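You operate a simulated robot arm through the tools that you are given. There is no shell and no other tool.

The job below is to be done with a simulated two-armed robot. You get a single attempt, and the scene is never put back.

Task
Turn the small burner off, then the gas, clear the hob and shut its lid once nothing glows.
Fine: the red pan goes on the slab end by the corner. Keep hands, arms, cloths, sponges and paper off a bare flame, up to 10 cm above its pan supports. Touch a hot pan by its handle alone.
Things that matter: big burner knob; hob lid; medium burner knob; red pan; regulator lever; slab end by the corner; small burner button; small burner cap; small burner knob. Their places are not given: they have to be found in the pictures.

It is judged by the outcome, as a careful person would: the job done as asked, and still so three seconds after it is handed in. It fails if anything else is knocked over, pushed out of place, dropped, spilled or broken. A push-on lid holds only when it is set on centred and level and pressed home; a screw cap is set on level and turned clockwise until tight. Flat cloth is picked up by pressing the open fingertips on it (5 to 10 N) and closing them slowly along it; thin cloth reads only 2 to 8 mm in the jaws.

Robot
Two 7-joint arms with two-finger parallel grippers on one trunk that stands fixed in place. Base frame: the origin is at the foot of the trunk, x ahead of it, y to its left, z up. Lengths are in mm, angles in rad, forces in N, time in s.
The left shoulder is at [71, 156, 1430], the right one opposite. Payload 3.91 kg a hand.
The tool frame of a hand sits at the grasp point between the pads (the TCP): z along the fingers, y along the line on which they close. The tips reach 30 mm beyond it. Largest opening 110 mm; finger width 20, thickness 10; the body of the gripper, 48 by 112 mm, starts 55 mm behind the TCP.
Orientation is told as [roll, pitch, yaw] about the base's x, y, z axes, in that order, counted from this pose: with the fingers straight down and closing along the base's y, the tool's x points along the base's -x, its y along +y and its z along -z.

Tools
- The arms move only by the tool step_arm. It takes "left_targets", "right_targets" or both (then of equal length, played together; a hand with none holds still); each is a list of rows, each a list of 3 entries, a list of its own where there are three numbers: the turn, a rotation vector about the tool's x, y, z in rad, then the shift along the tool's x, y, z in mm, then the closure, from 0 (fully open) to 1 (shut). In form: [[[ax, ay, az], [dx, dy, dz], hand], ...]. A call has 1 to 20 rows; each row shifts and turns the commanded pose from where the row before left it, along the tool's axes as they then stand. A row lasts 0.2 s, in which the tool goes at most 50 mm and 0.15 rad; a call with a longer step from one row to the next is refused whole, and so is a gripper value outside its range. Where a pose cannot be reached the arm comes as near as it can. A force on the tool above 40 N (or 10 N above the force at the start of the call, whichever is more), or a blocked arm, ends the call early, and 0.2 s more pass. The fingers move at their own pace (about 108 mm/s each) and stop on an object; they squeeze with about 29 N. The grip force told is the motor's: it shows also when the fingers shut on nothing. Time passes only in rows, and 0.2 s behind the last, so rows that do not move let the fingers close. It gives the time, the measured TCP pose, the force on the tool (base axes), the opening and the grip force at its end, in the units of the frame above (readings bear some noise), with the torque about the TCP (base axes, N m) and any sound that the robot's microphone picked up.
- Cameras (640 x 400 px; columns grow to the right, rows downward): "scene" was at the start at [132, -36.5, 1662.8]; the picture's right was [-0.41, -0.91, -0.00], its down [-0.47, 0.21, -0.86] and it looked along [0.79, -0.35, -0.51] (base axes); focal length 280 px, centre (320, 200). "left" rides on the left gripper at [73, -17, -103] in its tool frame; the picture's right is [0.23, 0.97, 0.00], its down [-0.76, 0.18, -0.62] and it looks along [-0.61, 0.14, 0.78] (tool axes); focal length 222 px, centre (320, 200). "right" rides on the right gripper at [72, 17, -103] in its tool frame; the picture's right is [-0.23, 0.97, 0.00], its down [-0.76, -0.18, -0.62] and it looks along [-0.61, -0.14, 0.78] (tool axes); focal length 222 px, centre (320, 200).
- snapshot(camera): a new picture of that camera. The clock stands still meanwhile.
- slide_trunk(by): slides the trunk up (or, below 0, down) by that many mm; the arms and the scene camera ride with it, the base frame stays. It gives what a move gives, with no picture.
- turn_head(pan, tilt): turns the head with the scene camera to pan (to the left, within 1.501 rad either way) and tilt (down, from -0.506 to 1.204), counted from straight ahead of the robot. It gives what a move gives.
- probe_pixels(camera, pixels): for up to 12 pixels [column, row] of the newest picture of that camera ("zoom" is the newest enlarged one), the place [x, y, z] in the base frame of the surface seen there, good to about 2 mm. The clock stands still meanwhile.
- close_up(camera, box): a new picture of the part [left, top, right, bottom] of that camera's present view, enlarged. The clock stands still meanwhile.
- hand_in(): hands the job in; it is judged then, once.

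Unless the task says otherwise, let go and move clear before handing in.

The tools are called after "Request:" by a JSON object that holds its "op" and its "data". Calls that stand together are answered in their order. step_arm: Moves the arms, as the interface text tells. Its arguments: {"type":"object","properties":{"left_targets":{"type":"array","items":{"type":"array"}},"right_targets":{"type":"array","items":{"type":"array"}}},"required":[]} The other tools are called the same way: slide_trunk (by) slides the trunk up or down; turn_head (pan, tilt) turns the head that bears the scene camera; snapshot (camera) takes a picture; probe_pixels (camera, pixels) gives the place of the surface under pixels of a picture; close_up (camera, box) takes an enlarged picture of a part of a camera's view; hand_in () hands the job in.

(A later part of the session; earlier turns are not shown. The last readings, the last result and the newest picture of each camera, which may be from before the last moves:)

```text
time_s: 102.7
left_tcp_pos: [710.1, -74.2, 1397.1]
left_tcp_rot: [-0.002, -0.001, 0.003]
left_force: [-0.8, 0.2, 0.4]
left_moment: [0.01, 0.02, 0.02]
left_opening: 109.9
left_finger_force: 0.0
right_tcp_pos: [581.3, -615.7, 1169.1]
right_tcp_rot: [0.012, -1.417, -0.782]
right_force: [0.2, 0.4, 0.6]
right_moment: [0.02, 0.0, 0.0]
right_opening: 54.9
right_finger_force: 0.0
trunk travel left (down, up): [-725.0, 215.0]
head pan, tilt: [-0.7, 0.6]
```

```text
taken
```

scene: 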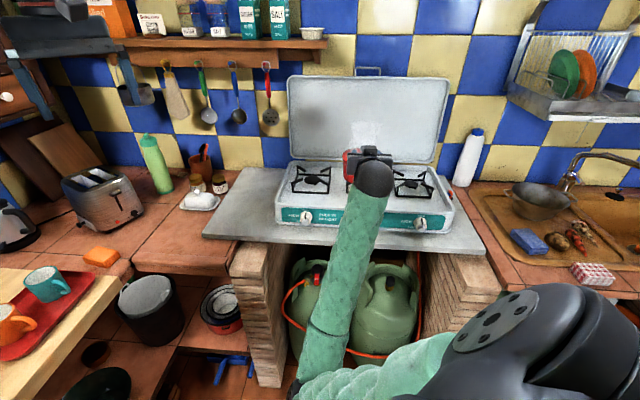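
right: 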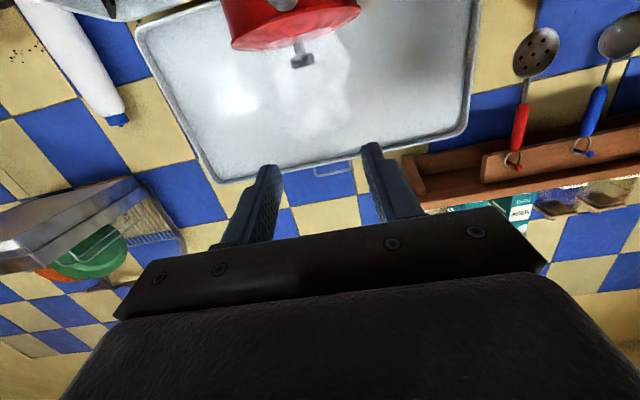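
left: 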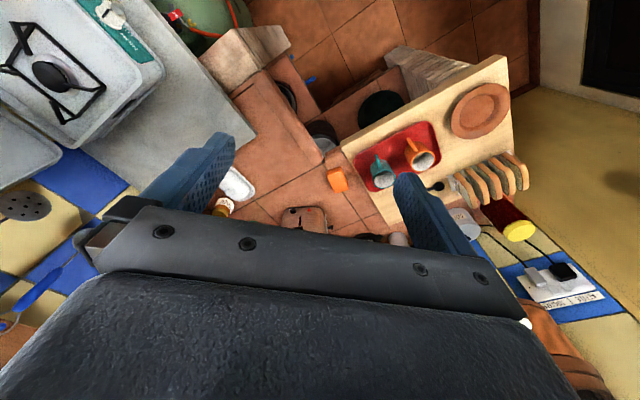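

The hand is at 9° below horizontal, matching the handle's slope, with fingers at 55 mm. I'll turn 0.06 rad to match the handle's direction, back off clear of its tip and lower to the handle's height.

Request:
{"op": "step_arm", "data": {"right_targets": [[[0.059, 0, 0.009], [0, 0, 0], 0.5], [[0, 0, 0], [5.2, 0, -33.6], 0.5], [[0, 0, 0], [31.3, 0, 4.85], 0.5], [[0, 0, 0], [31.3, 0, 4.85], 0.5], [[0, 0, 0], [31.3, 0, 4.85], 0.5], [[0, 0, 0], [0, 0, 0], 0.5]]}}

Request:
{"op": "snapshot", "data": {"camera": "right"}}

Request:
{"op": "close_up", "data": {"camera": "scene", "box": [300, 120, 440, 220]}}

```text
time_s: 104.3
left_tcp_pos: [709.2, -74.7, 1398.0]
left_tcp_rot: [-0.001, -0.001, 0.001]
left_force: [-1.0, -0.5, 0.2]
left_moment: [-0.01, -0.03, -0.01]
left_opening: 110.0
left_finger_force: 0.0
right_tcp_pos: [558.3, -603.2, 1096.6]
right_tcp_rot: [-0.094, -1.458, -0.75]
right_force: [0.3, -0.2, 0.3]
right_moment: [-0.03, -0.04, 0.03]
right_opening: 55.2
right_finger_force: 0.1
trunk travel left (down, up): [-725.0, 215.0]
head pan, tilt: [-0.7, 0.6]
stopped in row 6 (right hand): the arm was blocked; the commanded pose is now the measured one
```

```text
taken
```

right: 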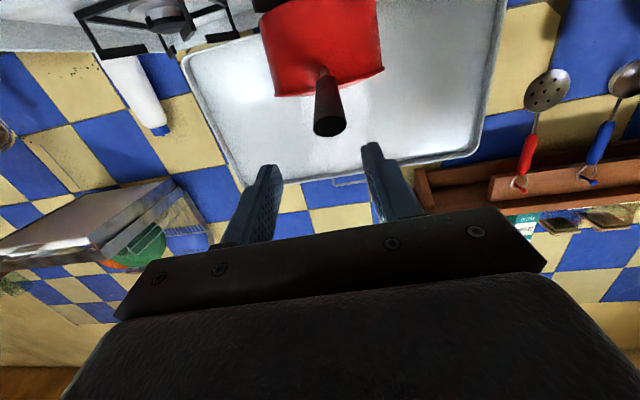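

```text
4.00 times, centred on (370, 170) of scene
```

zoom: 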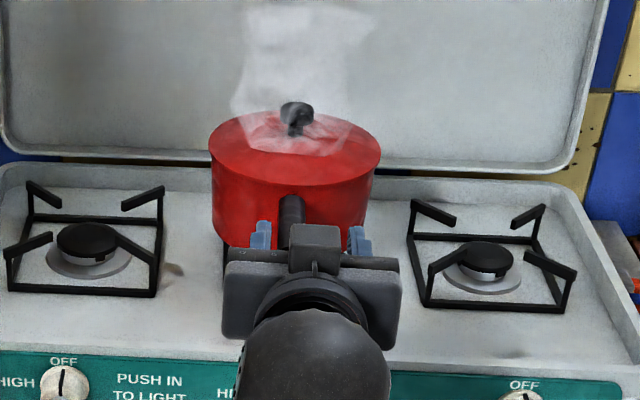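

The arm is folding too tightly at this height. I'll raise the trunk 150 mm to give the elbow more room, then come down again.

Request:
{"op": "slide_trunk", "data": {"by": 150}}

Request:
{"op": "step_arm", "data": {"right_targets": [[[0, 0, 0], [36, 0, 5], 0.5], [[0, 0, 0], [36, 0, 5], 0.5], [[0, 0, 0], [36, 0, 4], 0.5], [[0, 0, 0], [36, 0, 4], 0.5], [[0, 0, 0], [0, 0, 0], 0.5]]}}

Request:
{"op": "snapshot", "data": {"camera": "right"}}

Request:
{"op": "snapshot", "data": {"camera": "scene"}}

```text
time_s: 106.1
left_tcp_pos: [708.9, -74.6, 1546.7]
left_tcp_rot: [-0.002, -0.001, 0.003]
left_force: [-0.4, -0.1, 0.5]
left_moment: [0.02, -0.01, -0.02]
left_opening: 109.9
left_finger_force: 0.1
right_tcp_pos: [558.3, -604.1, 1246.5]
right_tcp_rot: [-0.09, -1.458, -0.754]
right_force: [0.0, -0.7, -0.2]
right_moment: [0.01, 0.02, 0.01]
right_opening: 54.9
right_finger_force: 0.0
trunk travel left (down, up): [-875.0, 65.0]
head pan, tilt: [-0.7, 0.6]
```

```text
time_s: 107.5
left_tcp_pos: [709.2, -74.7, 1546.9]
left_tcp_rot: [-0.002, -0.001, 0.003]
left_force: [-0.7, -0.1, -0.3]
left_moment: [0.01, 0.0, 0.0]
left_opening: 110.1
left_finger_force: 0.0
right_tcp_pos: [561.1, -634.3, 1137.7]
right_tcp_rot: [-0.826, -1.507, -0.029]
right_force: [-0.7, -0.4, 0.6]
right_moment: [0.02, 0.02, -0.03]
right_opening: 55.0
right_finger_force: 0.1
trunk travel left (down, up): [-875.0, 65.0]
head pan, tilt: [-0.7, 0.6]
stopped in row 5 (right hand): the arm was blocked; the commanded pose is now the measured one
```

```text
taken
```

right: 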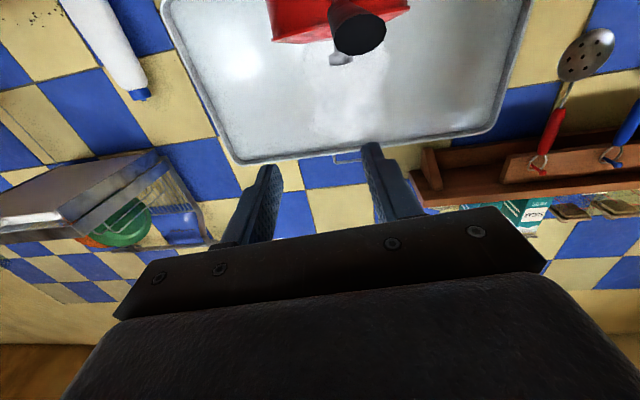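

```text
taken
```

scene: 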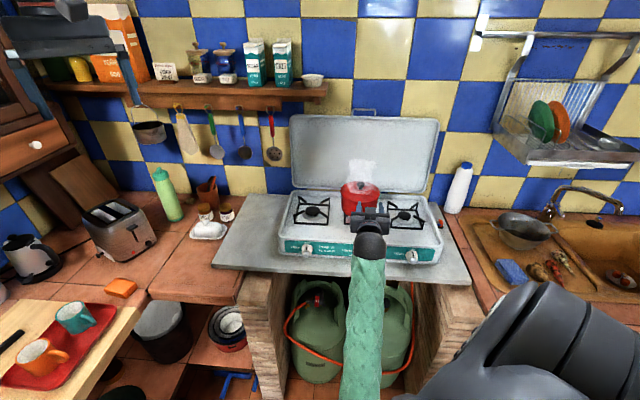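

It blocked again with the elbow low, so a level hand here doesn't suit this posture. I'll lift, pitch back to about 45° (which tracked well before) and grip the handle at that angle instead.

Request:
{"op": "step_arm", "data": {"right_targets": [[[0, 0, 0], [-30, 0, -5], 0.5], [[0, 0, 0], [-30, 0, -5], 0.5], [[0, 0.144, 0], [0, 0, 0], 0.5], [[0, 0.144, 0], [0, 0, 0], 0.5], [[0, 0.144, 0], [0, 0, 0], 0.5], [[0, 0.144, 0], [0, 0, 0], 0.5], [[0, 0.144, 0], [0, 0, 0], 0.5], [[0, 0, 0], [0, 0, 0], 0.5]]}}

Request:
{"op": "snapshot", "data": {"camera": "right"}}

Request:
{"op": "snapshot", "data": {"camera": "scene"}}

```text
time_s: 109.3
left_tcp_pos: [709.1, -73.7, 1547.2]
left_tcp_rot: [-0.003, -0.002, 0.001]
left_force: [-0.1, 0.0, 0.1]
left_moment: [0.01, -0.03, 0.02]
left_opening: 109.9
left_finger_force: 0.1
right_tcp_pos: [559.1, -626.9, 1197.8]
right_tcp_rot: [-0.063, -0.803, -0.806]
right_force: [-0.8, 0.4, 0.2]
right_moment: [-0.01, 0.0, -0.01]
right_opening: 54.8
right_finger_force: 0.1
trunk travel left (down, up): [-875.0, 65.0]
head pan, tilt: [-0.7, 0.6]
```

```text
taken
```

right: 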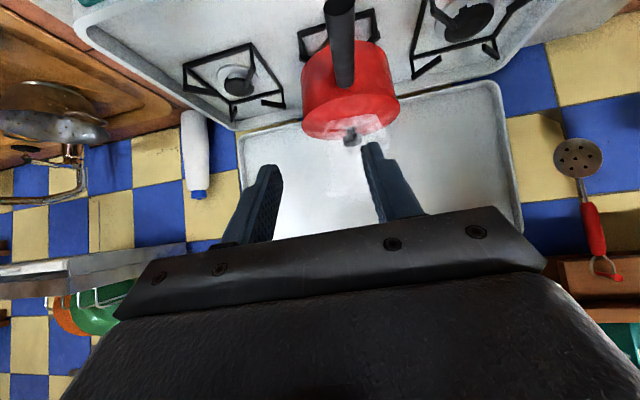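

```text
taken
```

scene: 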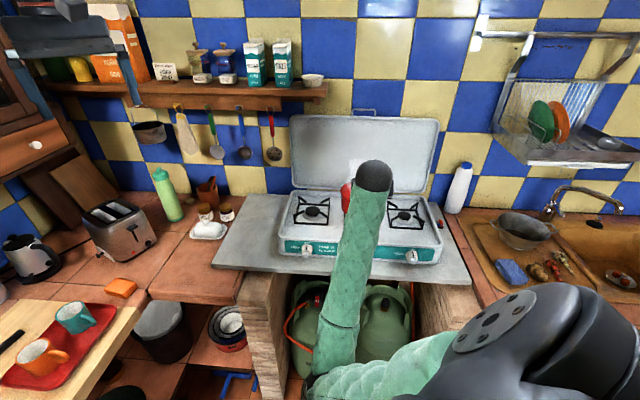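

The hand tracks well at 44° pitch. I'll trim its heading to match the handle and move to a stand-off 110 mm back along the tool axis.

Request:
{"op": "step_arm", "data": {"right_targets": [[[-0.047, -0.003, 0.016], [0, 0, 0], 0.5], [[0, 0, 0], [17.8, 11.8, 29.1], 0.5], [[0, 0, 0], [17.8, 11.8, 29.1], 0.5], [[0, 0, 0], [0, 0, 0], 0.5]]}}

Request:
{"op": "snapshot", "data": {"camera": "right"}}

Request:
{"op": "snapshot", "data": {"camera": "scene"}}

```text
time_s: 110.3
left_tcp_pos: [707.6, -74.3, 1546.2]
left_tcp_rot: [-0.002, -0.003, 0.002]
left_force: [0.8, 0.3, -0.3]
left_moment: [0.0, 0.0, -0.02]
left_opening: 110.0
left_finger_force: 0.0
right_tcp_pos: [587.6, -623.6, 1131.6]
right_tcp_rot: [-0.001, -0.807, -0.83]
right_force: [-0.5, 0.2, -0.2]
right_moment: [0.0, 0.02, 0.0]
right_opening: 55.0
right_finger_force: 0.0
trunk travel left (down, up): [-875.0, 65.0]
head pan, tilt: [-0.7, 0.6]
```

```text
taken
```

right: 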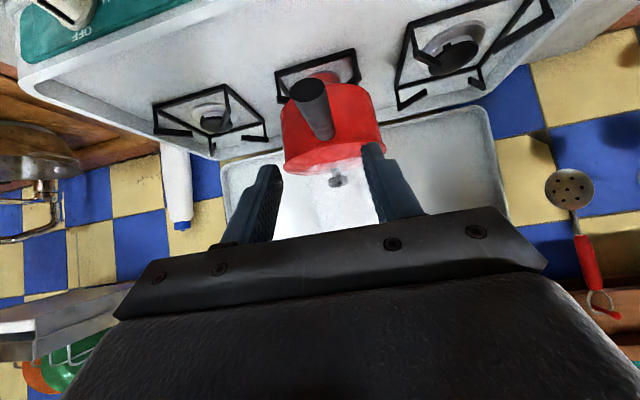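

```text
taken
```

scene: 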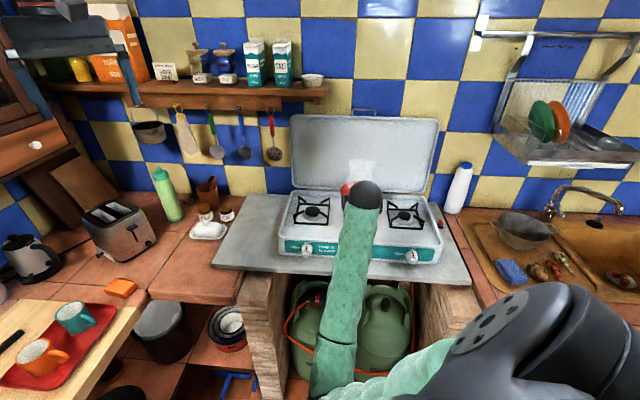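

The tool axis passes through about (320,122) in the right camera, which lies on the handle. I'll verify by probing handle points.

Request:
{"op": "close_up", "data": {"camera": "right", "box": [270, 60, 390, 190]}}

Request:
{"op": "probe_pixels", "data": {"camera": "right", "pixels": [[306, 88], [311, 100], [315, 110], [319, 120], [323, 130], [309, 122], [329, 122], [328, 137]]}}

```text
3.08 times, centred on (330, 125) of right
```

zoom: 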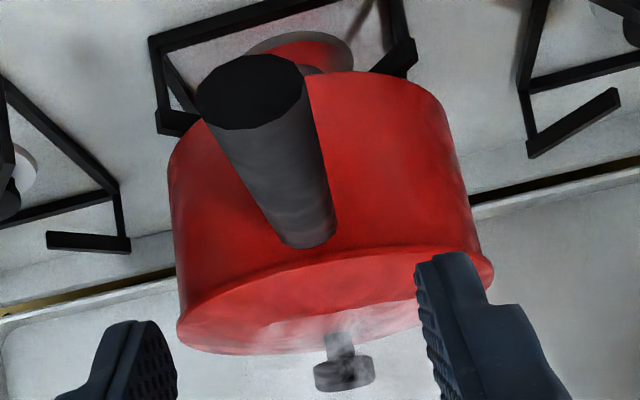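

```text
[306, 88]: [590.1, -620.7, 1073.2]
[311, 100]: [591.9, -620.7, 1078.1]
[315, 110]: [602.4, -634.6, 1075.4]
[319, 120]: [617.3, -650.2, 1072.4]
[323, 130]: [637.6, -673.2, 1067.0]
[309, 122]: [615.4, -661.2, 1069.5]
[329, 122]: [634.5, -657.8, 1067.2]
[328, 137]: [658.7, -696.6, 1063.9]
```

The handle lies along t 22-27 as expected. I'll advance 107 mm so the fingers straddle the handle around s≈-933.

Request:
{"op": "step_arm", "data": {"right_targets": [[[0, 0, 0], [0, 1, 30], 0.5], [[0, 0, 0], [0, 1, 30], 0.5], [[0, 0, 0], [0, 1, 27], 0.5], [[0, 0, 0], [0, 0, 20], 0.5], [[0, 0, 0], [0, 0, 0], 0.5]]}}

Request:
{"op": "close_up", "data": {"camera": "right", "box": [220, 60, 420, 240]}}

Request:
{"op": "close_up", "data": {"camera": "scene", "box": [300, 150, 440, 250]}}

```text
time_s: 111.5
left_tcp_pos: [708.9, -72.7, 1547.5]
left_tcp_rot: [0.0, -0.003, 0.002]
left_force: [-1.4, 0.8, 0.4]
left_moment: [-0.02, 0.02, 0.01]
left_opening: 110.0
left_finger_force: 0.2
right_tcp_pos: [641.3, -679.2, 1057.7]
right_tcp_rot: [-0.003, -0.807, -0.828]
right_force: [0.1, 0.3, 0.1]
right_moment: [-0.01, 0.0, 0.0]
right_opening: 54.8
right_finger_force: 0.2
trunk travel left (down, up): [-875.0, 65.0]
head pan, tilt: [-0.7, 0.6]
```

```text
2.22 times, centred on (320, 150) of right
```

zoom: 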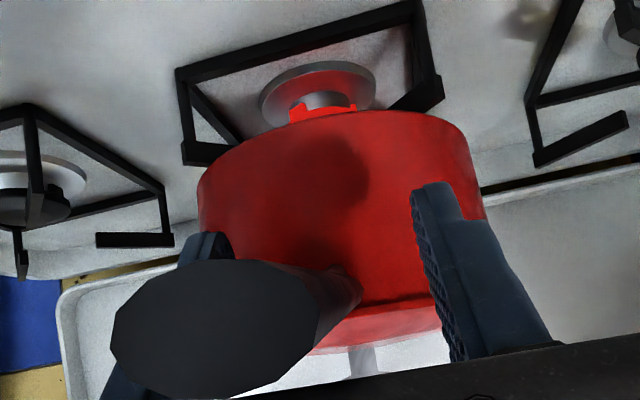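

```text
4.00 times, centred on (370, 200) of scene
```

zoom: 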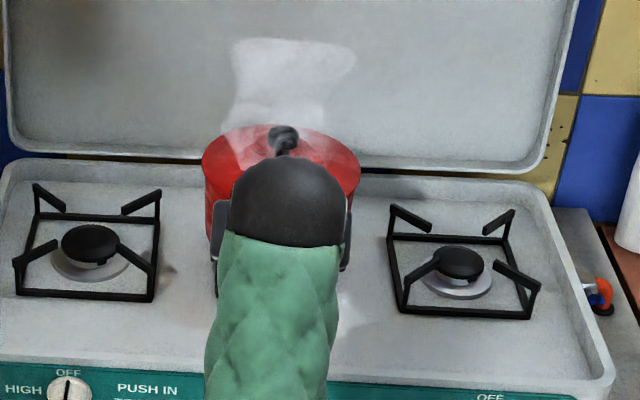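

The handle passes between the fingers at the TCP. I'll close on it slowly and read the forces.

Request:
{"op": "step_arm", "data": {"right_targets": [[[0, 0, 0], [0, 0, 0], 0.65], [[0, 0, 0], [0, 0, 0], 0.75], [[0, 0, 0], [0, 0, 0], 0.8], [[0, 0, 0], [0, 0, 0], 0.85], [[0, 0, 0], [0, 0, 0], 1.0], [[0, 0, 0], [0, 0, 0], 1.0]]}}

Request:
{"op": "close_up", "data": {"camera": "scene", "box": [300, 150, 440, 250]}}

```text
time_s: 112.9
left_tcp_pos: [708.1, -74.1, 1546.6]
left_tcp_rot: [-0.002, -0.001, 0.003]
left_force: [0.2, 0.4, 0.0]
left_moment: [0.0, 0.03, -0.01]
left_opening: 110.1
left_finger_force: 0.1
right_tcp_pos: [641.7, -679.5, 1057.6]
right_tcp_rot: [-0.002, -0.809, -0.828]
right_force: [-2.4, -3.3, 0.2]
right_moment: [-0.16, 0.04, -0.36]
right_opening: 22.1
right_finger_force: 28.9
trunk travel left (down, up): [-875.0, 65.0]
head pan, tilt: [-0.7, 0.6]
```

```text
4.00 times, centred on (370, 200) of scene
```

zoom: 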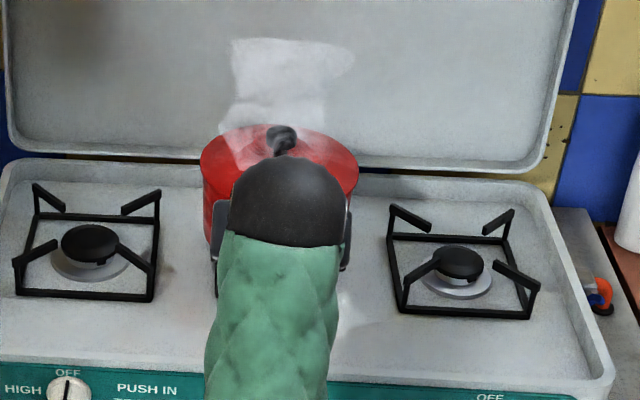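

The handle is held (opening 22.1 mm, 29 N). I'll lift by 8 mm and check weight and tilt.

Request:
{"op": "step_arm", "data": {"right_targets": [[[0, 0, 0], [-2.9, 0, -2.8], 1.0], [[0, 0, 0], [-2.9, 0, -2.8], 1.0], [[0, 0, 0], [0, 0, 0], 1.0]]}}

Request:
{"op": "close_up", "data": {"camera": "right", "box": [220, 60, 420, 240]}}

Request:
{"op": "close_up", "data": {"camera": "scene", "box": [300, 150, 440, 250]}}

```text
time_s: 113.7
left_tcp_pos: [710.4, -75.4, 1545.5]
left_tcp_rot: [-0.002, -0.002, 0.002]
left_force: [-0.2, -0.9, 0.0]
left_moment: [0.02, 0.0, 0.03]
left_opening: 110.0
left_finger_force: 0.0
right_tcp_pos: [642.2, -679.1, 1065.1]
right_tcp_rot: [0.0, -0.806, -0.828]
right_force: [1.1, -0.2, -7.0]
right_moment: [0.63, 0.56, -0.01]
right_opening: 22.0
right_finger_force: 29.0
trunk travel left (down, up): [-875.0, 65.0]
head pan, tilt: [-0.7, 0.6]
```

```text
2.22 times, centred on (320, 150) of right
```

zoom: 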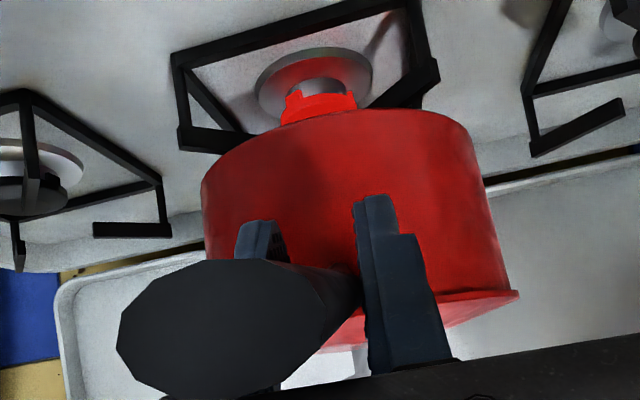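

```text
4.00 times, centred on (370, 200) of scene
```

zoom: 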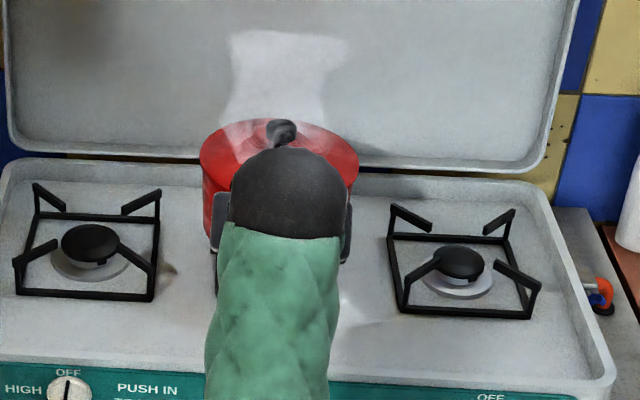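

The load is 7.0 N with 0.84 N·m, consistent with the pan (~0.7 kg) being fully carried without slip. I'll lift further, 55 mm, gently, and check the tilt.

Request:
{"op": "step_arm", "data": {"right_targets": [[[0, 0, 0], [-5, 0, -4.8], 1.0], [[0, 0, 0], [-8, 0, -7.7], 1.0], [[0, 0, 0], [-10, 0, -9.6], 1.0], [[0, 0, 0], [-10, 0, -9.6], 1.0], [[0, 0, 0], [-5, 0, -4.8], 1.0], [[0, 0, 0], [-2, 0, -1.9], 1.0], [[0, 0, 0], [0, 0, 0], 1.0]]}}

Request:
{"op": "close_up", "data": {"camera": "right", "box": [220, 60, 420, 240]}}

Request:
{"op": "snapshot", "data": {"camera": "scene"}}

```text
time_s: 115.3
left_tcp_pos: [710.4, -74.5, 1546.4]
left_tcp_rot: [-0.002, -0.001, 0.001]
left_force: [0.5, -1.1, 0.3]
left_moment: [0.04, 0.01, -0.01]
left_opening: 109.9
left_finger_force: 0.0
right_tcp_pos: [643.0, -679.3, 1120.3]
right_tcp_rot: [-0.002, -0.805, -0.828]
right_force: [-0.7, 0.1, -8.2]
right_moment: [0.65, 0.57, 0.02]
right_opening: 21.9
right_finger_force: 29.1
trunk travel left (down, up): [-875.0, 65.0]
head pan, tilt: [-0.7, 0.6]
```

```text
2.22 times, centred on (320, 150) of right
```

zoom: 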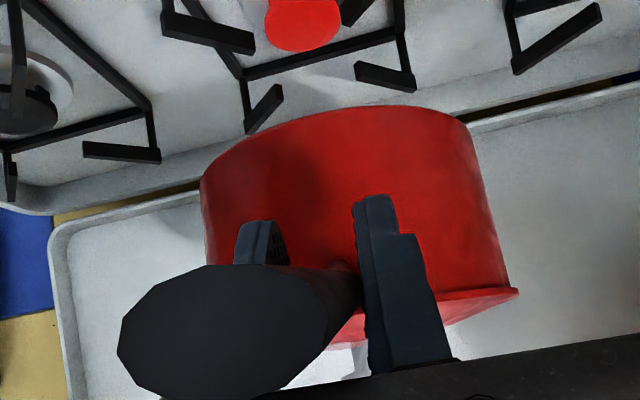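

```text
taken
```

scene: 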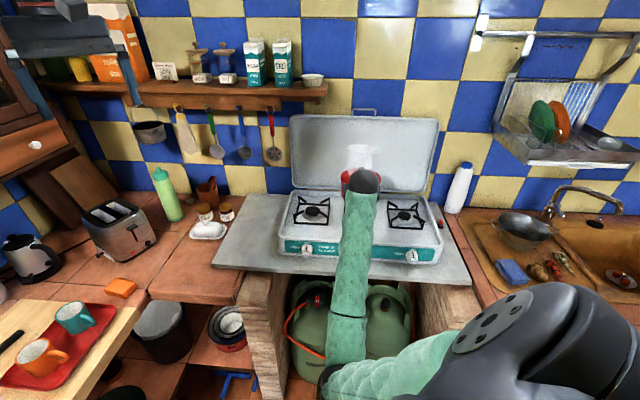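

The pan is held level (about 8 N, no droop) and the small burner cap below glows red. I'll carry the pan gently left toward the slab end by the corner, starting with half the distance.

Request:
{"op": "step_arm", "data": {"right_targets": [[[0, 0, 0], [1.2, 8, -1.2], 1.0], [[0, 0, 0], [2.4, 16, -2.4], 1.0], [[0, 0, 0], [3.67, 25.7, -3.83], 1.0], [[0, 0, 0], [3.67, 25.7, -3.83], 1.0], [[0, 0, 0], [3.67, 25.7, -3.83], 1.0], [[0, 0, 0], [3.67, 25.7, -3.83], 1.0], [[0, 0, 0], [3.67, 25.7, -3.83], 1.0], [[0, 0, 0], [3.67, 25.7, -3.83], 1.0], [[0, 0, 0], [2.4, 16, -2.4], 1.0], [[0, 0, 0], [1.2, 8, -1.2], 1.0], [[0, 0, 0], [0, 0, 0], 1.0]]}}

Request:
{"op": "snapshot", "data": {"camera": "scene"}}

Request:
{"op": "snapshot", "data": {"camera": "right"}}

```text
time_s: 117.7
left_tcp_pos: [710.1, -74.3, 1546.6]
left_tcp_rot: [-0.002, -0.003, 0.002]
left_force: [-0.8, -0.8, 0.2]
left_moment: [0.01, 0.01, 0.0]
left_opening: 109.9
left_finger_force: 0.0
right_tcp_pos: [762.5, -509.8, 1121.0]
right_tcp_rot: [0.0, -0.806, -0.829]
right_force: [0.0, -0.6, -8.3]
right_moment: [0.65, 0.55, 0.0]
right_opening: 22.1
right_finger_force: 28.9
trunk travel left (down, up): [-875.0, 65.0]
head pan, tilt: [-0.7, 0.6]
```

```text
taken
```

scene: 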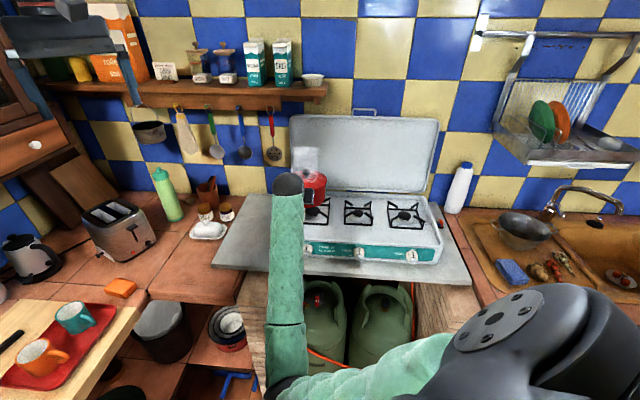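

```text
taken
```

right: 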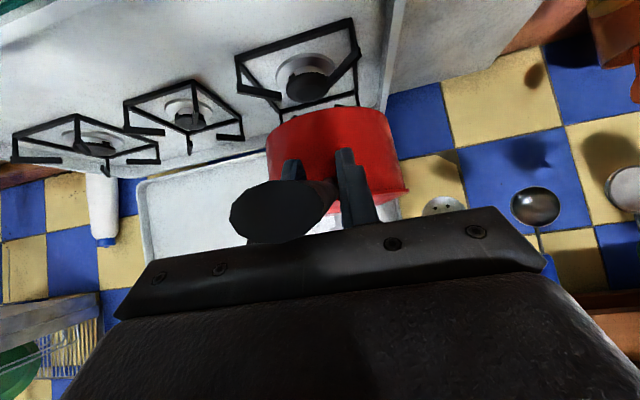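

The pan travels steadily (force and moment unchanged). I'll continue the other half.

Request:
{"op": "step_arm", "data": {"right_targets": [[[0, 0, 0], [1.2, 8, -1.2], 1.0], [[0, 0, 0], [2.4, 16, -2.4], 1.0], [[0, 0, 0], [3.67, 25.7, -3.83], 1.0], [[0, 0, 0], [3.67, 25.7, -3.83], 1.0], [[0, 0, 0], [3.67, 25.7, -3.83], 1.0], [[0, 0, 0], [3.67, 25.7, -3.83], 1.0], [[0, 0, 0], [3.67, 25.7, -3.83], 1.0], [[0, 0, 0], [3.67, 25.7, -3.83], 1.0], [[0, 0, 0], [2.4, 16, -2.4], 1.0], [[0, 0, 0], [1.2, 8, -1.2], 1.0], [[0, 0, 0], [0, 0, 0], 1.0]]}}

Request:
{"op": "turn_head", "data": {"pan": -0.45, "tilt": 0.65}}

Request:
{"op": "snapshot", "data": {"camera": "scene"}}

Request:
{"op": "snapshot", "data": {"camera": "right"}}

```text
time_s: 120.3
left_tcp_pos: [710.1, -73.6, 1545.8]
left_tcp_rot: [-0.001, 0.0, 0.003]
left_force: [0.6, -0.5, -0.4]
left_moment: [0.02, -0.01, 0.01]
left_opening: 110.0
left_finger_force: 0.0
right_tcp_pos: [877.8, -419.0, 1130.7]
right_tcp_rot: [-0.094, -0.872, -0.82]
right_force: [0.6, 0.1, -8.1]
right_moment: [0.67, 0.53, 0.02]
right_opening: 22.0
right_finger_force: 29.1
trunk travel left (down, up): [-875.0, 65.0]
head pan, tilt: [-0.7, 0.6]
stopped in row 11 (right hand): the arm was blocked; the commanded pose is now the measured one
```

```text
time_s: 121.1
left_tcp_pos: [708.3, -73.9, 1547.0]
left_tcp_rot: [-0.002, -0.001, 0.002]
left_force: [-0.6, -0.2, -0.3]
left_moment: [0.0, 0.03, 0.01]
left_opening: 110.0
left_finger_force: 0.1
right_tcp_pos: [876.8, -418.5, 1131.2]
right_tcp_rot: [-0.095, -0.874, -0.818]
right_force: [-1.6, 0.1, -7.3]
right_moment: [0.7, 0.51, -0.02]
right_opening: 21.9
right_finger_force: 28.8
trunk travel left (down, up): [-875.0, 65.0]
head pan, tilt: [-0.45, 0.649]
```

```text
taken
```

scene: 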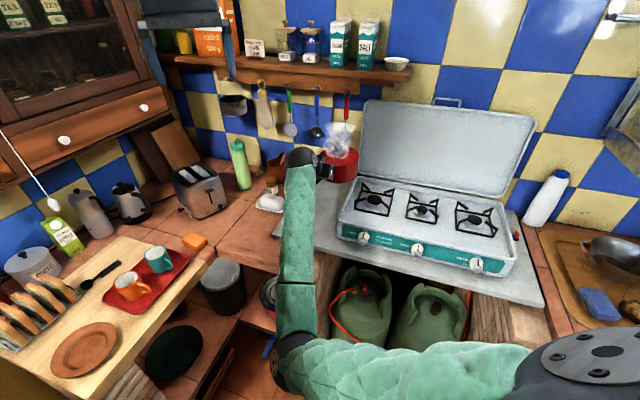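

```text
taken
```

right: 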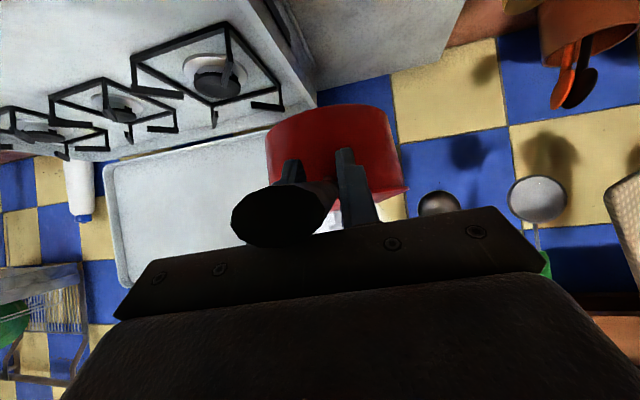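

The arm blocked at (877,-419,1131), short of the goal; the pan is still held. I'll probe where the elbow and forearm are.

Request:
{"op": "probe_pixels", "data": {"camera": "scene", "pixels": [[290, 360], [285, 345], [300, 300], [300, 220], [300, 160], [380, 375], [500, 360], [325, 265], [270, 290], [340, 165], [330, 180], [265, 345]]}}

Request:
{"op": "close_up", "data": {"camera": "scene", "box": [340, 130, 540, 280]}}

```text
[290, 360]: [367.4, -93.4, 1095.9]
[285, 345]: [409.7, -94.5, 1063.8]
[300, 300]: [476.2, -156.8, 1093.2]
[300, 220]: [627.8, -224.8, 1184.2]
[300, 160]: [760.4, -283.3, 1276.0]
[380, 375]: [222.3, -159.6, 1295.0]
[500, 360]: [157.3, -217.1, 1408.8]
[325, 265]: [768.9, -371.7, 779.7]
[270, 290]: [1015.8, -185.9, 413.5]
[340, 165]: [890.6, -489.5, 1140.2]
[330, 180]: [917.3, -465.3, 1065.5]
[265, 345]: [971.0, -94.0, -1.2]
```

```text
2.67 times, centred on (440, 205) of scene
```

zoom: 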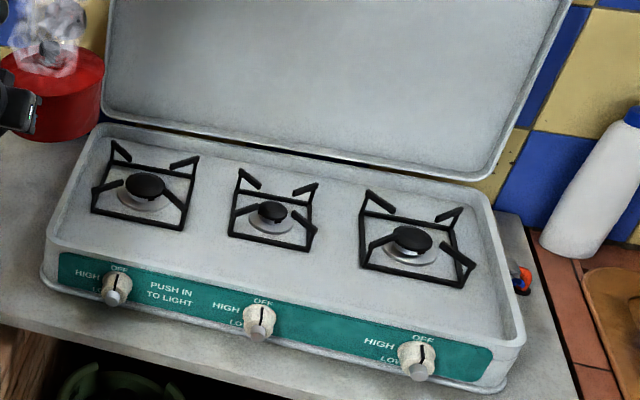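

The posture limits the hand from keeping its heading; letting the handle turn toward the robot solves that. I'll rotate the hand about 29° left while levelling the pan and shifting the TCP to about (860,-380).

Request:
{"op": "step_arm", "data": {"right_targets": [[[-0.04, 0.006, -0.027], [3, 2, -2], 1.0], [[-0.0756, 0.011, -0.0514], [6.2, 3.9, -4.1], 1.0], [[-0.0756, 0.011, -0.0514], [6.2, 3.9, -4.1], 1.0], [[-0.0756, 0.011, -0.0514], [6.2, 3.9, -4.1], 1.0], [[-0.0756, 0.011, -0.0514], [6.2, 3.9, -4.1], 1.0], [[-0.036, 0.005, -0.024], [3.2, 1.9, -2.1], 1.0], [[0, 0, 0], [0, 0, 0], 1.0]]}}

Request:
{"op": "snapshot", "data": {"camera": "scene"}}

Request:
{"op": "snapshot", "data": {"camera": "right"}}

```text
time_s: 122.7
left_tcp_pos: [710.3, -74.0, 1546.1]
left_tcp_rot: [-0.001, 0.0, 0.001]
left_force: [-0.4, 0.7, 0.4]
left_moment: [-0.02, 0.03, 0.0]
left_opening: 109.8
left_finger_force: 0.0
right_tcp_pos: [864.7, -383.9, 1128.9]
right_tcp_rot: [0.001, -0.816, -0.442]
right_force: [0.2, 0.5, -7.4]
right_moment: [0.41, 0.72, -0.01]
right_opening: 22.0
right_finger_force: 28.6
trunk travel left (down, up): [-875.0, 65.0]
head pan, tilt: [-0.45, 0.649]
```

```text
taken
```

scene: 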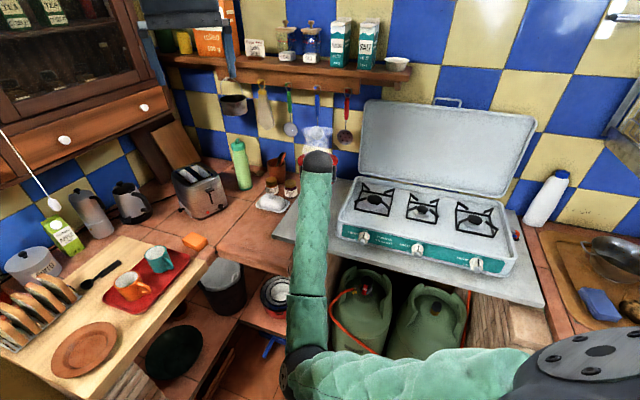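

```text
taken
```

right: 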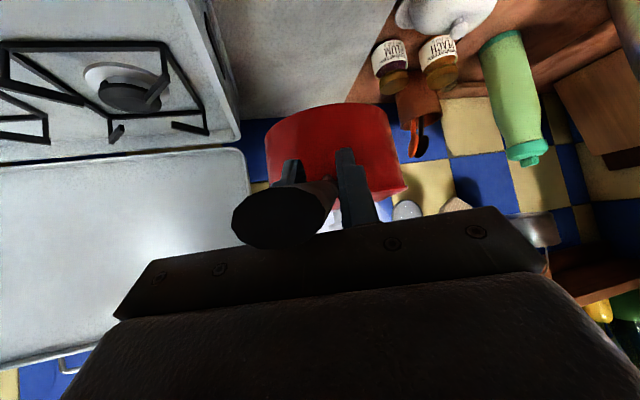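

The pan is level and its centre should be over the slab end. I'll verify with probes of the slab edges, hob side and pan from the right camera.

Request:
{"op": "probe_pixels", "data": {"camera": "right", "pixels": [[235, 130], [225, 60], [395, 20], [370, 95], [300, 50], [260, 95], [275, 125], [395, 120], [330, 105], [380, 50], [350, 80], [240, 110]]}}

Request:
{"op": "close_up", "data": {"camera": "scene", "box": [240, 120, 400, 250]}}

```text
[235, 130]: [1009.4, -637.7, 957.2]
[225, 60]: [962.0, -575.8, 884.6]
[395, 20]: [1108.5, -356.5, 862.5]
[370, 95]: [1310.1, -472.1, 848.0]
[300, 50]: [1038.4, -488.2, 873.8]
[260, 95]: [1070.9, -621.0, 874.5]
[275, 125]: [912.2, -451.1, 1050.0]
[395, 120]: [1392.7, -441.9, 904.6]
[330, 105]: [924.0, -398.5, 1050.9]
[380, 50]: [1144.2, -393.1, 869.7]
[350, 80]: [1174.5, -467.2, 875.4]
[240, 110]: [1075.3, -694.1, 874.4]
```

```text
3.08 times, centred on (320, 185) of scene
```

zoom: 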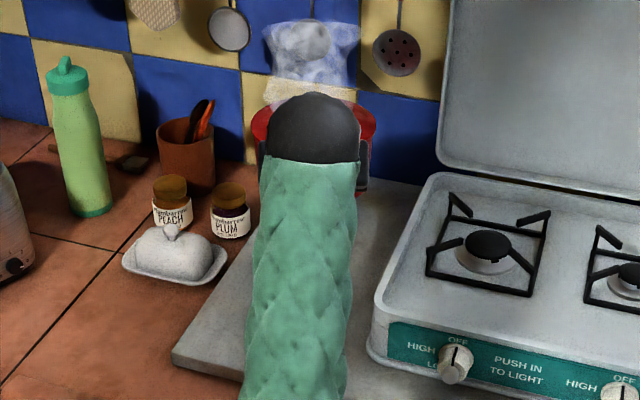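

The pan's centre is at about (983,-440), midway between the slab's end (t -495) and the hob (t -275), with its base at z 1050. I'll lower it 150 mm, then finish in small steps.

Request:
{"op": "step_arm", "data": {"right_targets": [[[0, 0, 0], [7, 0, 6.6], 1.0], [[0, 0, 0], [14, 0, 13.2], 1.0], [[0, 0, 0], [18.2, 0, 17.1], 1.0], [[0, 0, 0], [18.2, 0, 17.1], 1.0], [[0, 0, 0], [18.2, 0, 17.1], 1.0], [[0, 0, 0], [18.2, 0, 17.1], 1.0], [[0, 0, 0], [12, 0, 11.3], 1.0], [[0, 0, 0], [5, 0, 4.7], 1.0], [[0, 0, 0], [0, 0, 0], 1.0]]}}

Request:
{"op": "snapshot", "data": {"camera": "right"}}

Request:
{"op": "snapshot", "data": {"camera": "scene"}}

```text
time_s: 124.7
left_tcp_pos: [709.7, -75.0, 1546.8]
left_tcp_rot: [-0.001, -0.002, 0.001]
left_force: [0.3, -0.8, 0.1]
left_moment: [0.0, -0.01, 0.0]
left_opening: 109.9
left_finger_force: 0.2
right_tcp_pos: [866.5, -384.4, 978.9]
right_tcp_rot: [-0.001, -0.819, -0.441]
right_force: [-0.6, 0.8, -8.8]
right_moment: [0.37, 0.74, 0.02]
right_opening: 21.6
right_finger_force: 28.8
trunk travel left (down, up): [-875.0, 65.0]
head pan, tilt: [-0.45, 0.649]
```

```text
taken
```

right: 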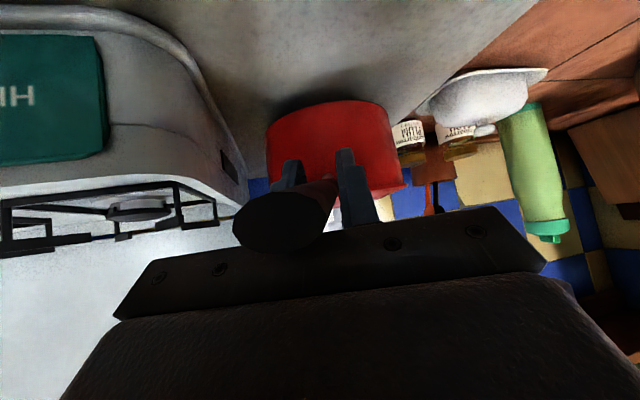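

```text
taken
```

scene: 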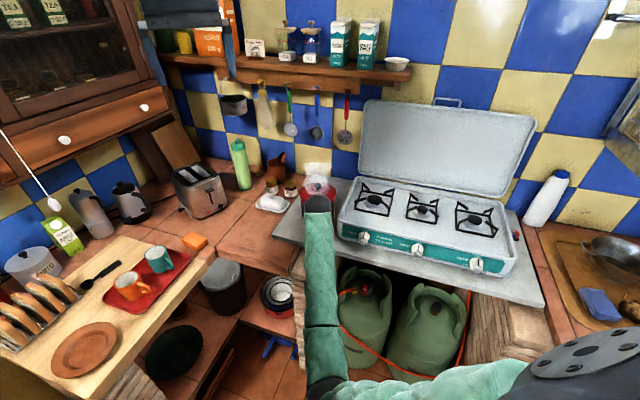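

The pan's base is about 26 mm above the slab, clear of the butter dish and jars. I'll lower it in small steps until the weight comes off.

Request:
{"op": "step_arm", "data": {"right_targets": [[[0, 0, 0], [2.9, 0, 2.75], 1.0], [[0, 0, 0], [2.9, 0, 2.75], 1.0], [[0, 0, 0], [2.9, 0, 2.75], 1.0], [[0, 0, 0], [2.9, 0, 2.75], 1.0], [[0, 0, 0], [2.9, 0, 2.75], 1.0], [[0, 0, 0], [0, 0, 0], 1.0]]}}

Request:
{"op": "close_up", "data": {"camera": "scene", "box": [260, 150, 380, 240]}}

```text
time_s: 126.1
left_tcp_pos: [709.6, -73.1, 1546.4]
left_tcp_rot: [-0.002, -0.004, 0.001]
left_force: [-0.2, 0.1, -0.6]
left_moment: [0.02, 0.0, 0.04]
left_opening: 110.0
left_finger_force: 0.1
right_tcp_pos: [864.0, -381.7, 955.8]
right_tcp_rot: [0.002, -0.813, -0.439]
right_force: [-2.9, -0.2, 2.3]
right_moment: [-0.57, -0.79, -0.31]
right_opening: 22.1
right_finger_force: 29.0
trunk travel left (down, up): [-875.0, 65.0]
head pan, tilt: [-0.45, 0.649]
```

```text
4.44 times, centred on (320, 195) of scene
```

zoom: 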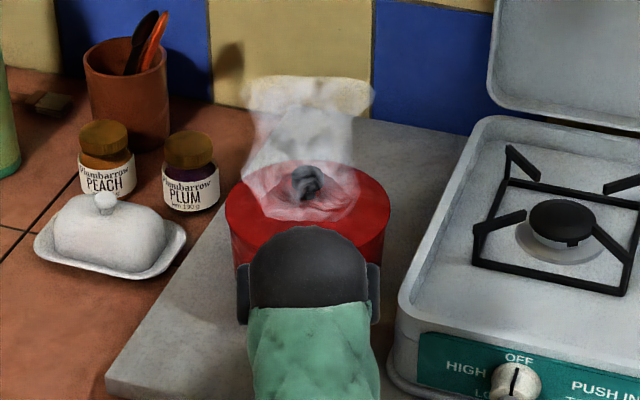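

The pan's far edge has touched first (force +2 N, moment reversed), about 2° nose-down. I'll lower the handle 7 mm while pitching up 0.034 rad to set it flat.

Request:
{"op": "step_arm", "data": {"right_targets": [[[0, -0.0115, 0], [1.7, 0, 1.6], 1.0], [[0, -0.0115, 0], [1.7, 0, 1.6], 1.0], [[0, -0.0115, 0], [1.7, 0, 1.6], 1.0], [[0, 0, 0], [0, 0, 0], 1.0]]}}

Request:
{"op": "close_up", "data": {"camera": "scene", "box": [260, 150, 380, 240]}}

Request:
{"op": "close_up", "data": {"camera": "right", "box": [220, 60, 420, 240]}}

```text
time_s: 127.1
left_tcp_pos: [707.6, -73.6, 1548.3]
left_tcp_rot: [-0.004, -0.004, 0.001]
left_force: [-0.1, -0.1, 0.3]
left_moment: [0.01, -0.02, -0.01]
left_opening: 110.0
left_finger_force: 0.1
right_tcp_pos: [862.1, -380.9, 950.0]
right_tcp_rot: [0.005, -0.851, -0.442]
right_force: [-3.4, -4.3, 17.9]
right_moment: [-0.79, -1.33, -0.37]
right_opening: 21.1
right_finger_force: 24.9
trunk travel left (down, up): [-875.0, 65.0]
head pan, tilt: [-0.45, 0.649]
```

```text
4.44 times, centred on (320, 195) of scene
```

zoom: 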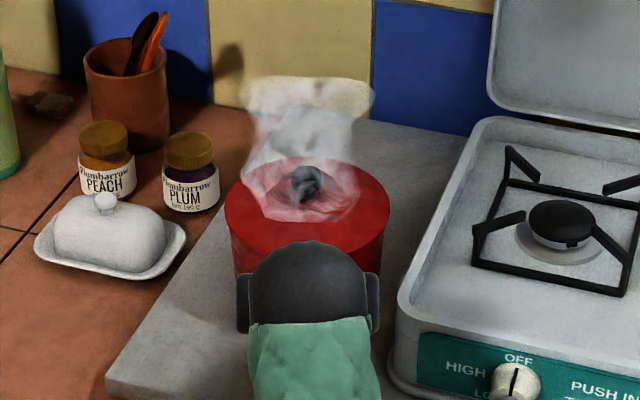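

```text
2.22 times, centred on (320, 150) of right
```

zoom: 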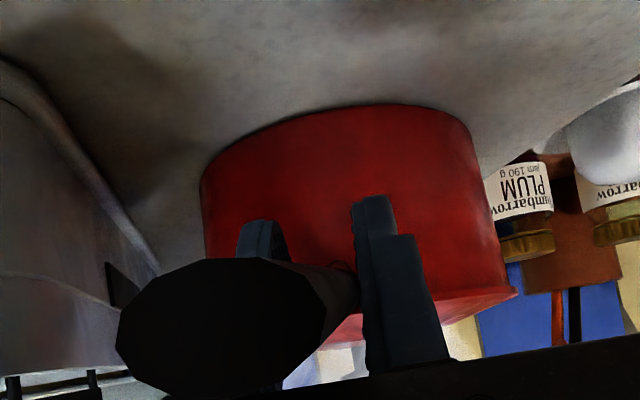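

The pan is down, with the hand pressing about 18 N. I'll ease up 1.5 mm and then open the fingers.

Request:
{"op": "step_arm", "data": {"right_targets": [[[0, 0, 0], [-1.0, 0, -1.0], 1.0], [[0, 0, 0], [0, 0, 0], 1.0]]}}

```text
time_s: 127.7
left_tcp_pos: [707.9, -73.1, 1547.5]
left_tcp_rot: [-0.003, -0.002, 0.001]
left_force: [-0.1, 0.8, 0.1]
left_moment: [-0.02, 0.01, -0.02]
left_opening: 110.1
left_finger_force: 0.2
right_tcp_pos: [862.7, -379.6, 950.4]
right_tcp_rot: [0.005, -0.849, -0.441]
right_force: [-2.5, -2.4, 15.4]
right_moment: [-0.53, -0.52, -0.26]
right_opening: 22.1
right_finger_force: 29.5
trunk travel left (down, up): [-875.0, 65.0]
head pan, tilt: [-0.45, 0.649]
```

Request:
{"op": "step_arm", "data": {"right_targets": [[[0, 0, 0], [-1.0, 0, -1.0], 1.0], [[0, 0, 0], [0, 0, 0], 0.8], [[0, 0, 0], [0, 0, 0], 0.7], [[0, 0, 0], [0, 0, 0], 0.6], [[0, 0, 0], [0, 0, 0], 0.55], [[0, 0, 0], [0, 0, 0], 0.5]]}}

Request:
{"op": "close_up", "data": {"camera": "scene", "box": [260, 150, 380, 240]}}

Request:
{"op": "close_up", "data": {"camera": "right", "box": [220, 60, 420, 240]}}

```text
time_s: 129.1
left_tcp_pos: [708.7, -73.9, 1548.0]
left_tcp_rot: [-0.002, -0.002, 0.002]
left_force: [-1.1, 0.7, -0.1]
left_moment: [0.01, -0.03, 0.03]
left_opening: 109.9
left_finger_force: 0.0
right_tcp_pos: [861.5, -378.8, 948.5]
right_tcp_rot: [0.004, -0.843, -0.44]
right_force: [0.7, 0.5, 2.0]
right_moment: [0.07, 0.12, -0.02]
right_opening: 55.1
right_finger_force: 0.0
trunk travel left (down, up): [-875.0, 65.0]
head pan, tilt: [-0.45, 0.649]
```

```text
4.44 times, centred on (320, 195) of scene
```

zoom: 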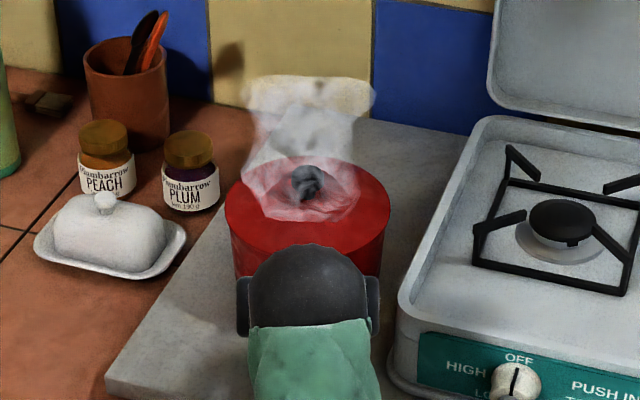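

```text
2.22 times, centred on (320, 150) of right
```

zoom: 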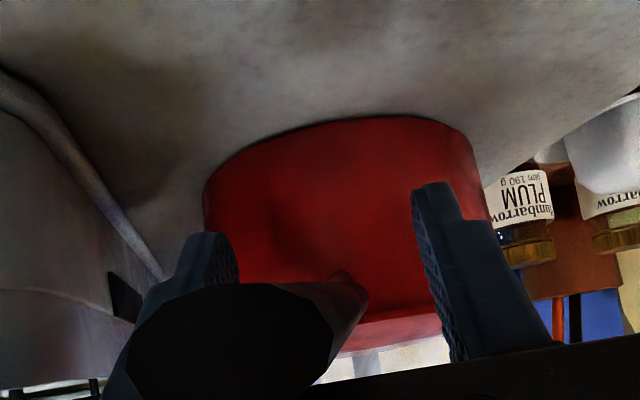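

The fingers are open to 55 mm and the pan stands on the slab. I'll back the hand out along its axis, slowly at first.

Request:
{"op": "step_arm", "data": {"right_targets": [[[0, 0, 0], [0, 0, -8], 0.45], [[0, 0, 0], [0, 0, -10], 0.45], [[0, 0, 0], [0, 0, 0], 0.45]]}}

Request:
{"op": "close_up", "data": {"camera": "right", "box": [220, 60, 420, 240]}}

```text
time_s: 129.9
left_tcp_pos: [709.4, -73.8, 1545.6]
left_tcp_rot: [0.001, -0.002, 0.001]
left_force: [0.8, -0.5, 0.1]
left_moment: [-0.02, -0.01, 0.01]
left_opening: 109.9
left_finger_force: 0.2
right_tcp_pos: [854.8, -379.8, 971.1]
right_tcp_rot: [-0.003, -0.859, -0.441]
right_force: [-1.0, 0.4, -0.1]
right_moment: [0.03, 0.01, -0.01]
right_opening: 60.1
right_finger_force: 0.0
trunk travel left (down, up): [-875.0, 65.0]
head pan, tilt: [-0.45, 0.649]
```

```text
2.22 times, centred on (320, 150) of right
```

zoom: 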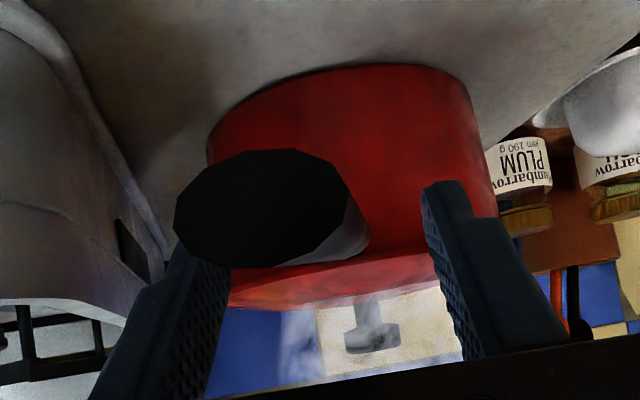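

The forces are zero and the pan stays put. I'll retract fully.

Request:
{"op": "step_arm", "data": {"right_targets": [[[0, 0, 0], [0, 0, -25], 0.45], [[0, 0, 0], [0, 0, -35], 0.45], [[0, 0, 0], [0, 0, -40], 0.45], [[0, 0, 0], [0, 0, -40], 0.45], [[0, 0, 0], [0, 0, 0], 0.45]]}}

Request:
{"op": "snapshot", "data": {"camera": "scene"}}

Request:
{"op": "close_up", "data": {"camera": "scene", "box": [340, 90, 540, 280]}}

```text
time_s: 131.3
left_tcp_pos: [709.4, -72.9, 1546.4]
left_tcp_rot: [-0.003, -0.003, 0.002]
left_force: [0.2, 0.0, 0.5]
left_moment: [-0.02, 0.02, 0.02]
left_opening: 110.1
left_finger_force: 0.1
right_tcp_pos: [785.5, -380.4, 1135.3]
right_tcp_rot: [-0.054, -0.974, -0.426]
right_force: [0.8, -0.6, 0.5]
right_moment: [-0.05, 0.01, 0.02]
right_opening: 60.5
right_finger_force: 0.2
trunk travel left (down, up): [-875.0, 65.0]
head pan, tilt: [-0.45, 0.649]
stopped in row 5 (right hand): the arm was blocked; the commanded pose is now the measured one
```

```text
taken
```

scene: 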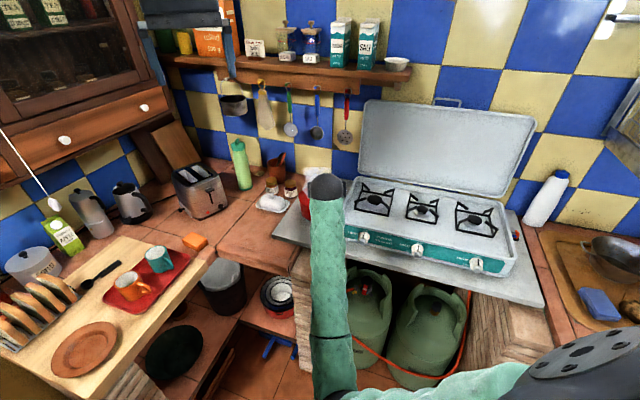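

```text
2.11 times, centred on (440, 185) of scene
```

zoom: 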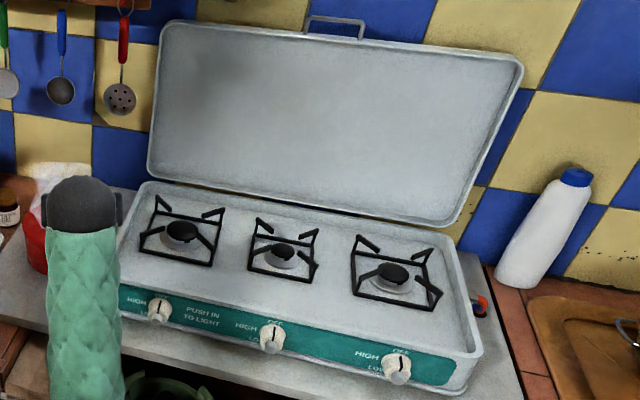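

The hand is clear of the pan. I'll zoom in on the small burner's cap to check for glow.

Request:
{"op": "close_up", "data": {"camera": "scene", "box": [400, 185, 448, 225]}}

Request:
{"op": "close_up", "data": {"camera": "scene", "box": [270, 140, 350, 230]}}

```text
10.00 times, centred on (424, 205) of scene
```

zoom: 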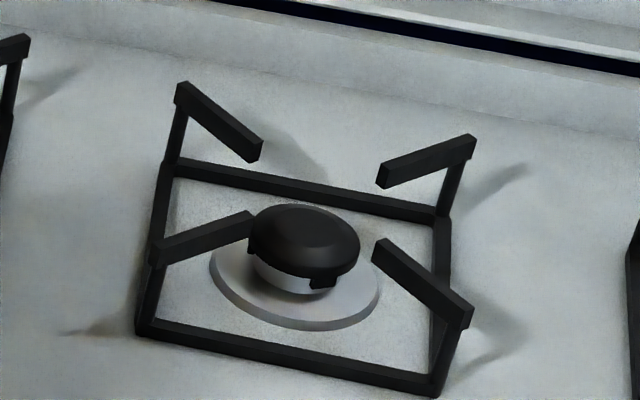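

```text
4.44 times, centred on (310, 185) of scene
```

zoom: 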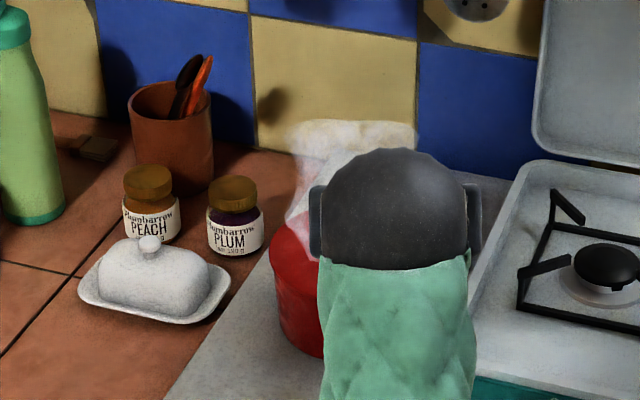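

The cap is black, with no glow. Now the lid: it has a wire loop on its top edge at scene (448,102). I'll measure the lid, loop and wall.

Request:
{"op": "close_up", "data": {"camera": "scene", "box": [408, 85, 488, 135]}}

Request:
{"op": "probe_pixels", "data": {"camera": "zoom", "pixels": [[300, 98], [250, 95], [375, 110], [235, 120], [372, 140], [300, 120], [300, 150], [235, 150], [320, 99], [275, 96], [340, 103], [300, 110]]}}

Request:
{"op": "probe_pixels", "data": {"camera": "scene", "pixels": [[365, 105], [530, 120], [445, 150], [380, 170], [500, 190], [360, 172], [510, 195], [448, 112], [448, 125], [345, 185], [519, 260], [448, 108]]}}

```text
8.00 times, centred on (448, 110) of scene
```

zoom: 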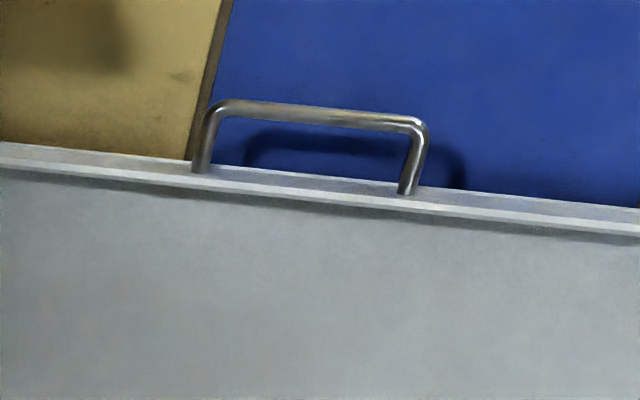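

```text
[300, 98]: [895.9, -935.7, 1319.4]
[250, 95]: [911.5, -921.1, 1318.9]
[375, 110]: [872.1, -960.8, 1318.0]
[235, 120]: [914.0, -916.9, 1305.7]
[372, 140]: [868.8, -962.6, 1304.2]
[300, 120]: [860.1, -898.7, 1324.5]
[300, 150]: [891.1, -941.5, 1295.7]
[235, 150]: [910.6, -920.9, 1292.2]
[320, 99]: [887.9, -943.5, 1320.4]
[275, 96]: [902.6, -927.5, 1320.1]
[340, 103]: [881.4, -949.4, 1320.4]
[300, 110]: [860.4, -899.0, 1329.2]
```

```text
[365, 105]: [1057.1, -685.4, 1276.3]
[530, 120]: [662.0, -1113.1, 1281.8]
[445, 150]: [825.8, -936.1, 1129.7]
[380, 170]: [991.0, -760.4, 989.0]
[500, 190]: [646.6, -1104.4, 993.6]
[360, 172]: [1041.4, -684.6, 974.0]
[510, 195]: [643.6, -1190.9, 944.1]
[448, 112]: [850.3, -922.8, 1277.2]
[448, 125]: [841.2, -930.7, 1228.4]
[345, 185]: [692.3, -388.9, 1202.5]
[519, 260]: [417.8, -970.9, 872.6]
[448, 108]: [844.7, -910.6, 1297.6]
```

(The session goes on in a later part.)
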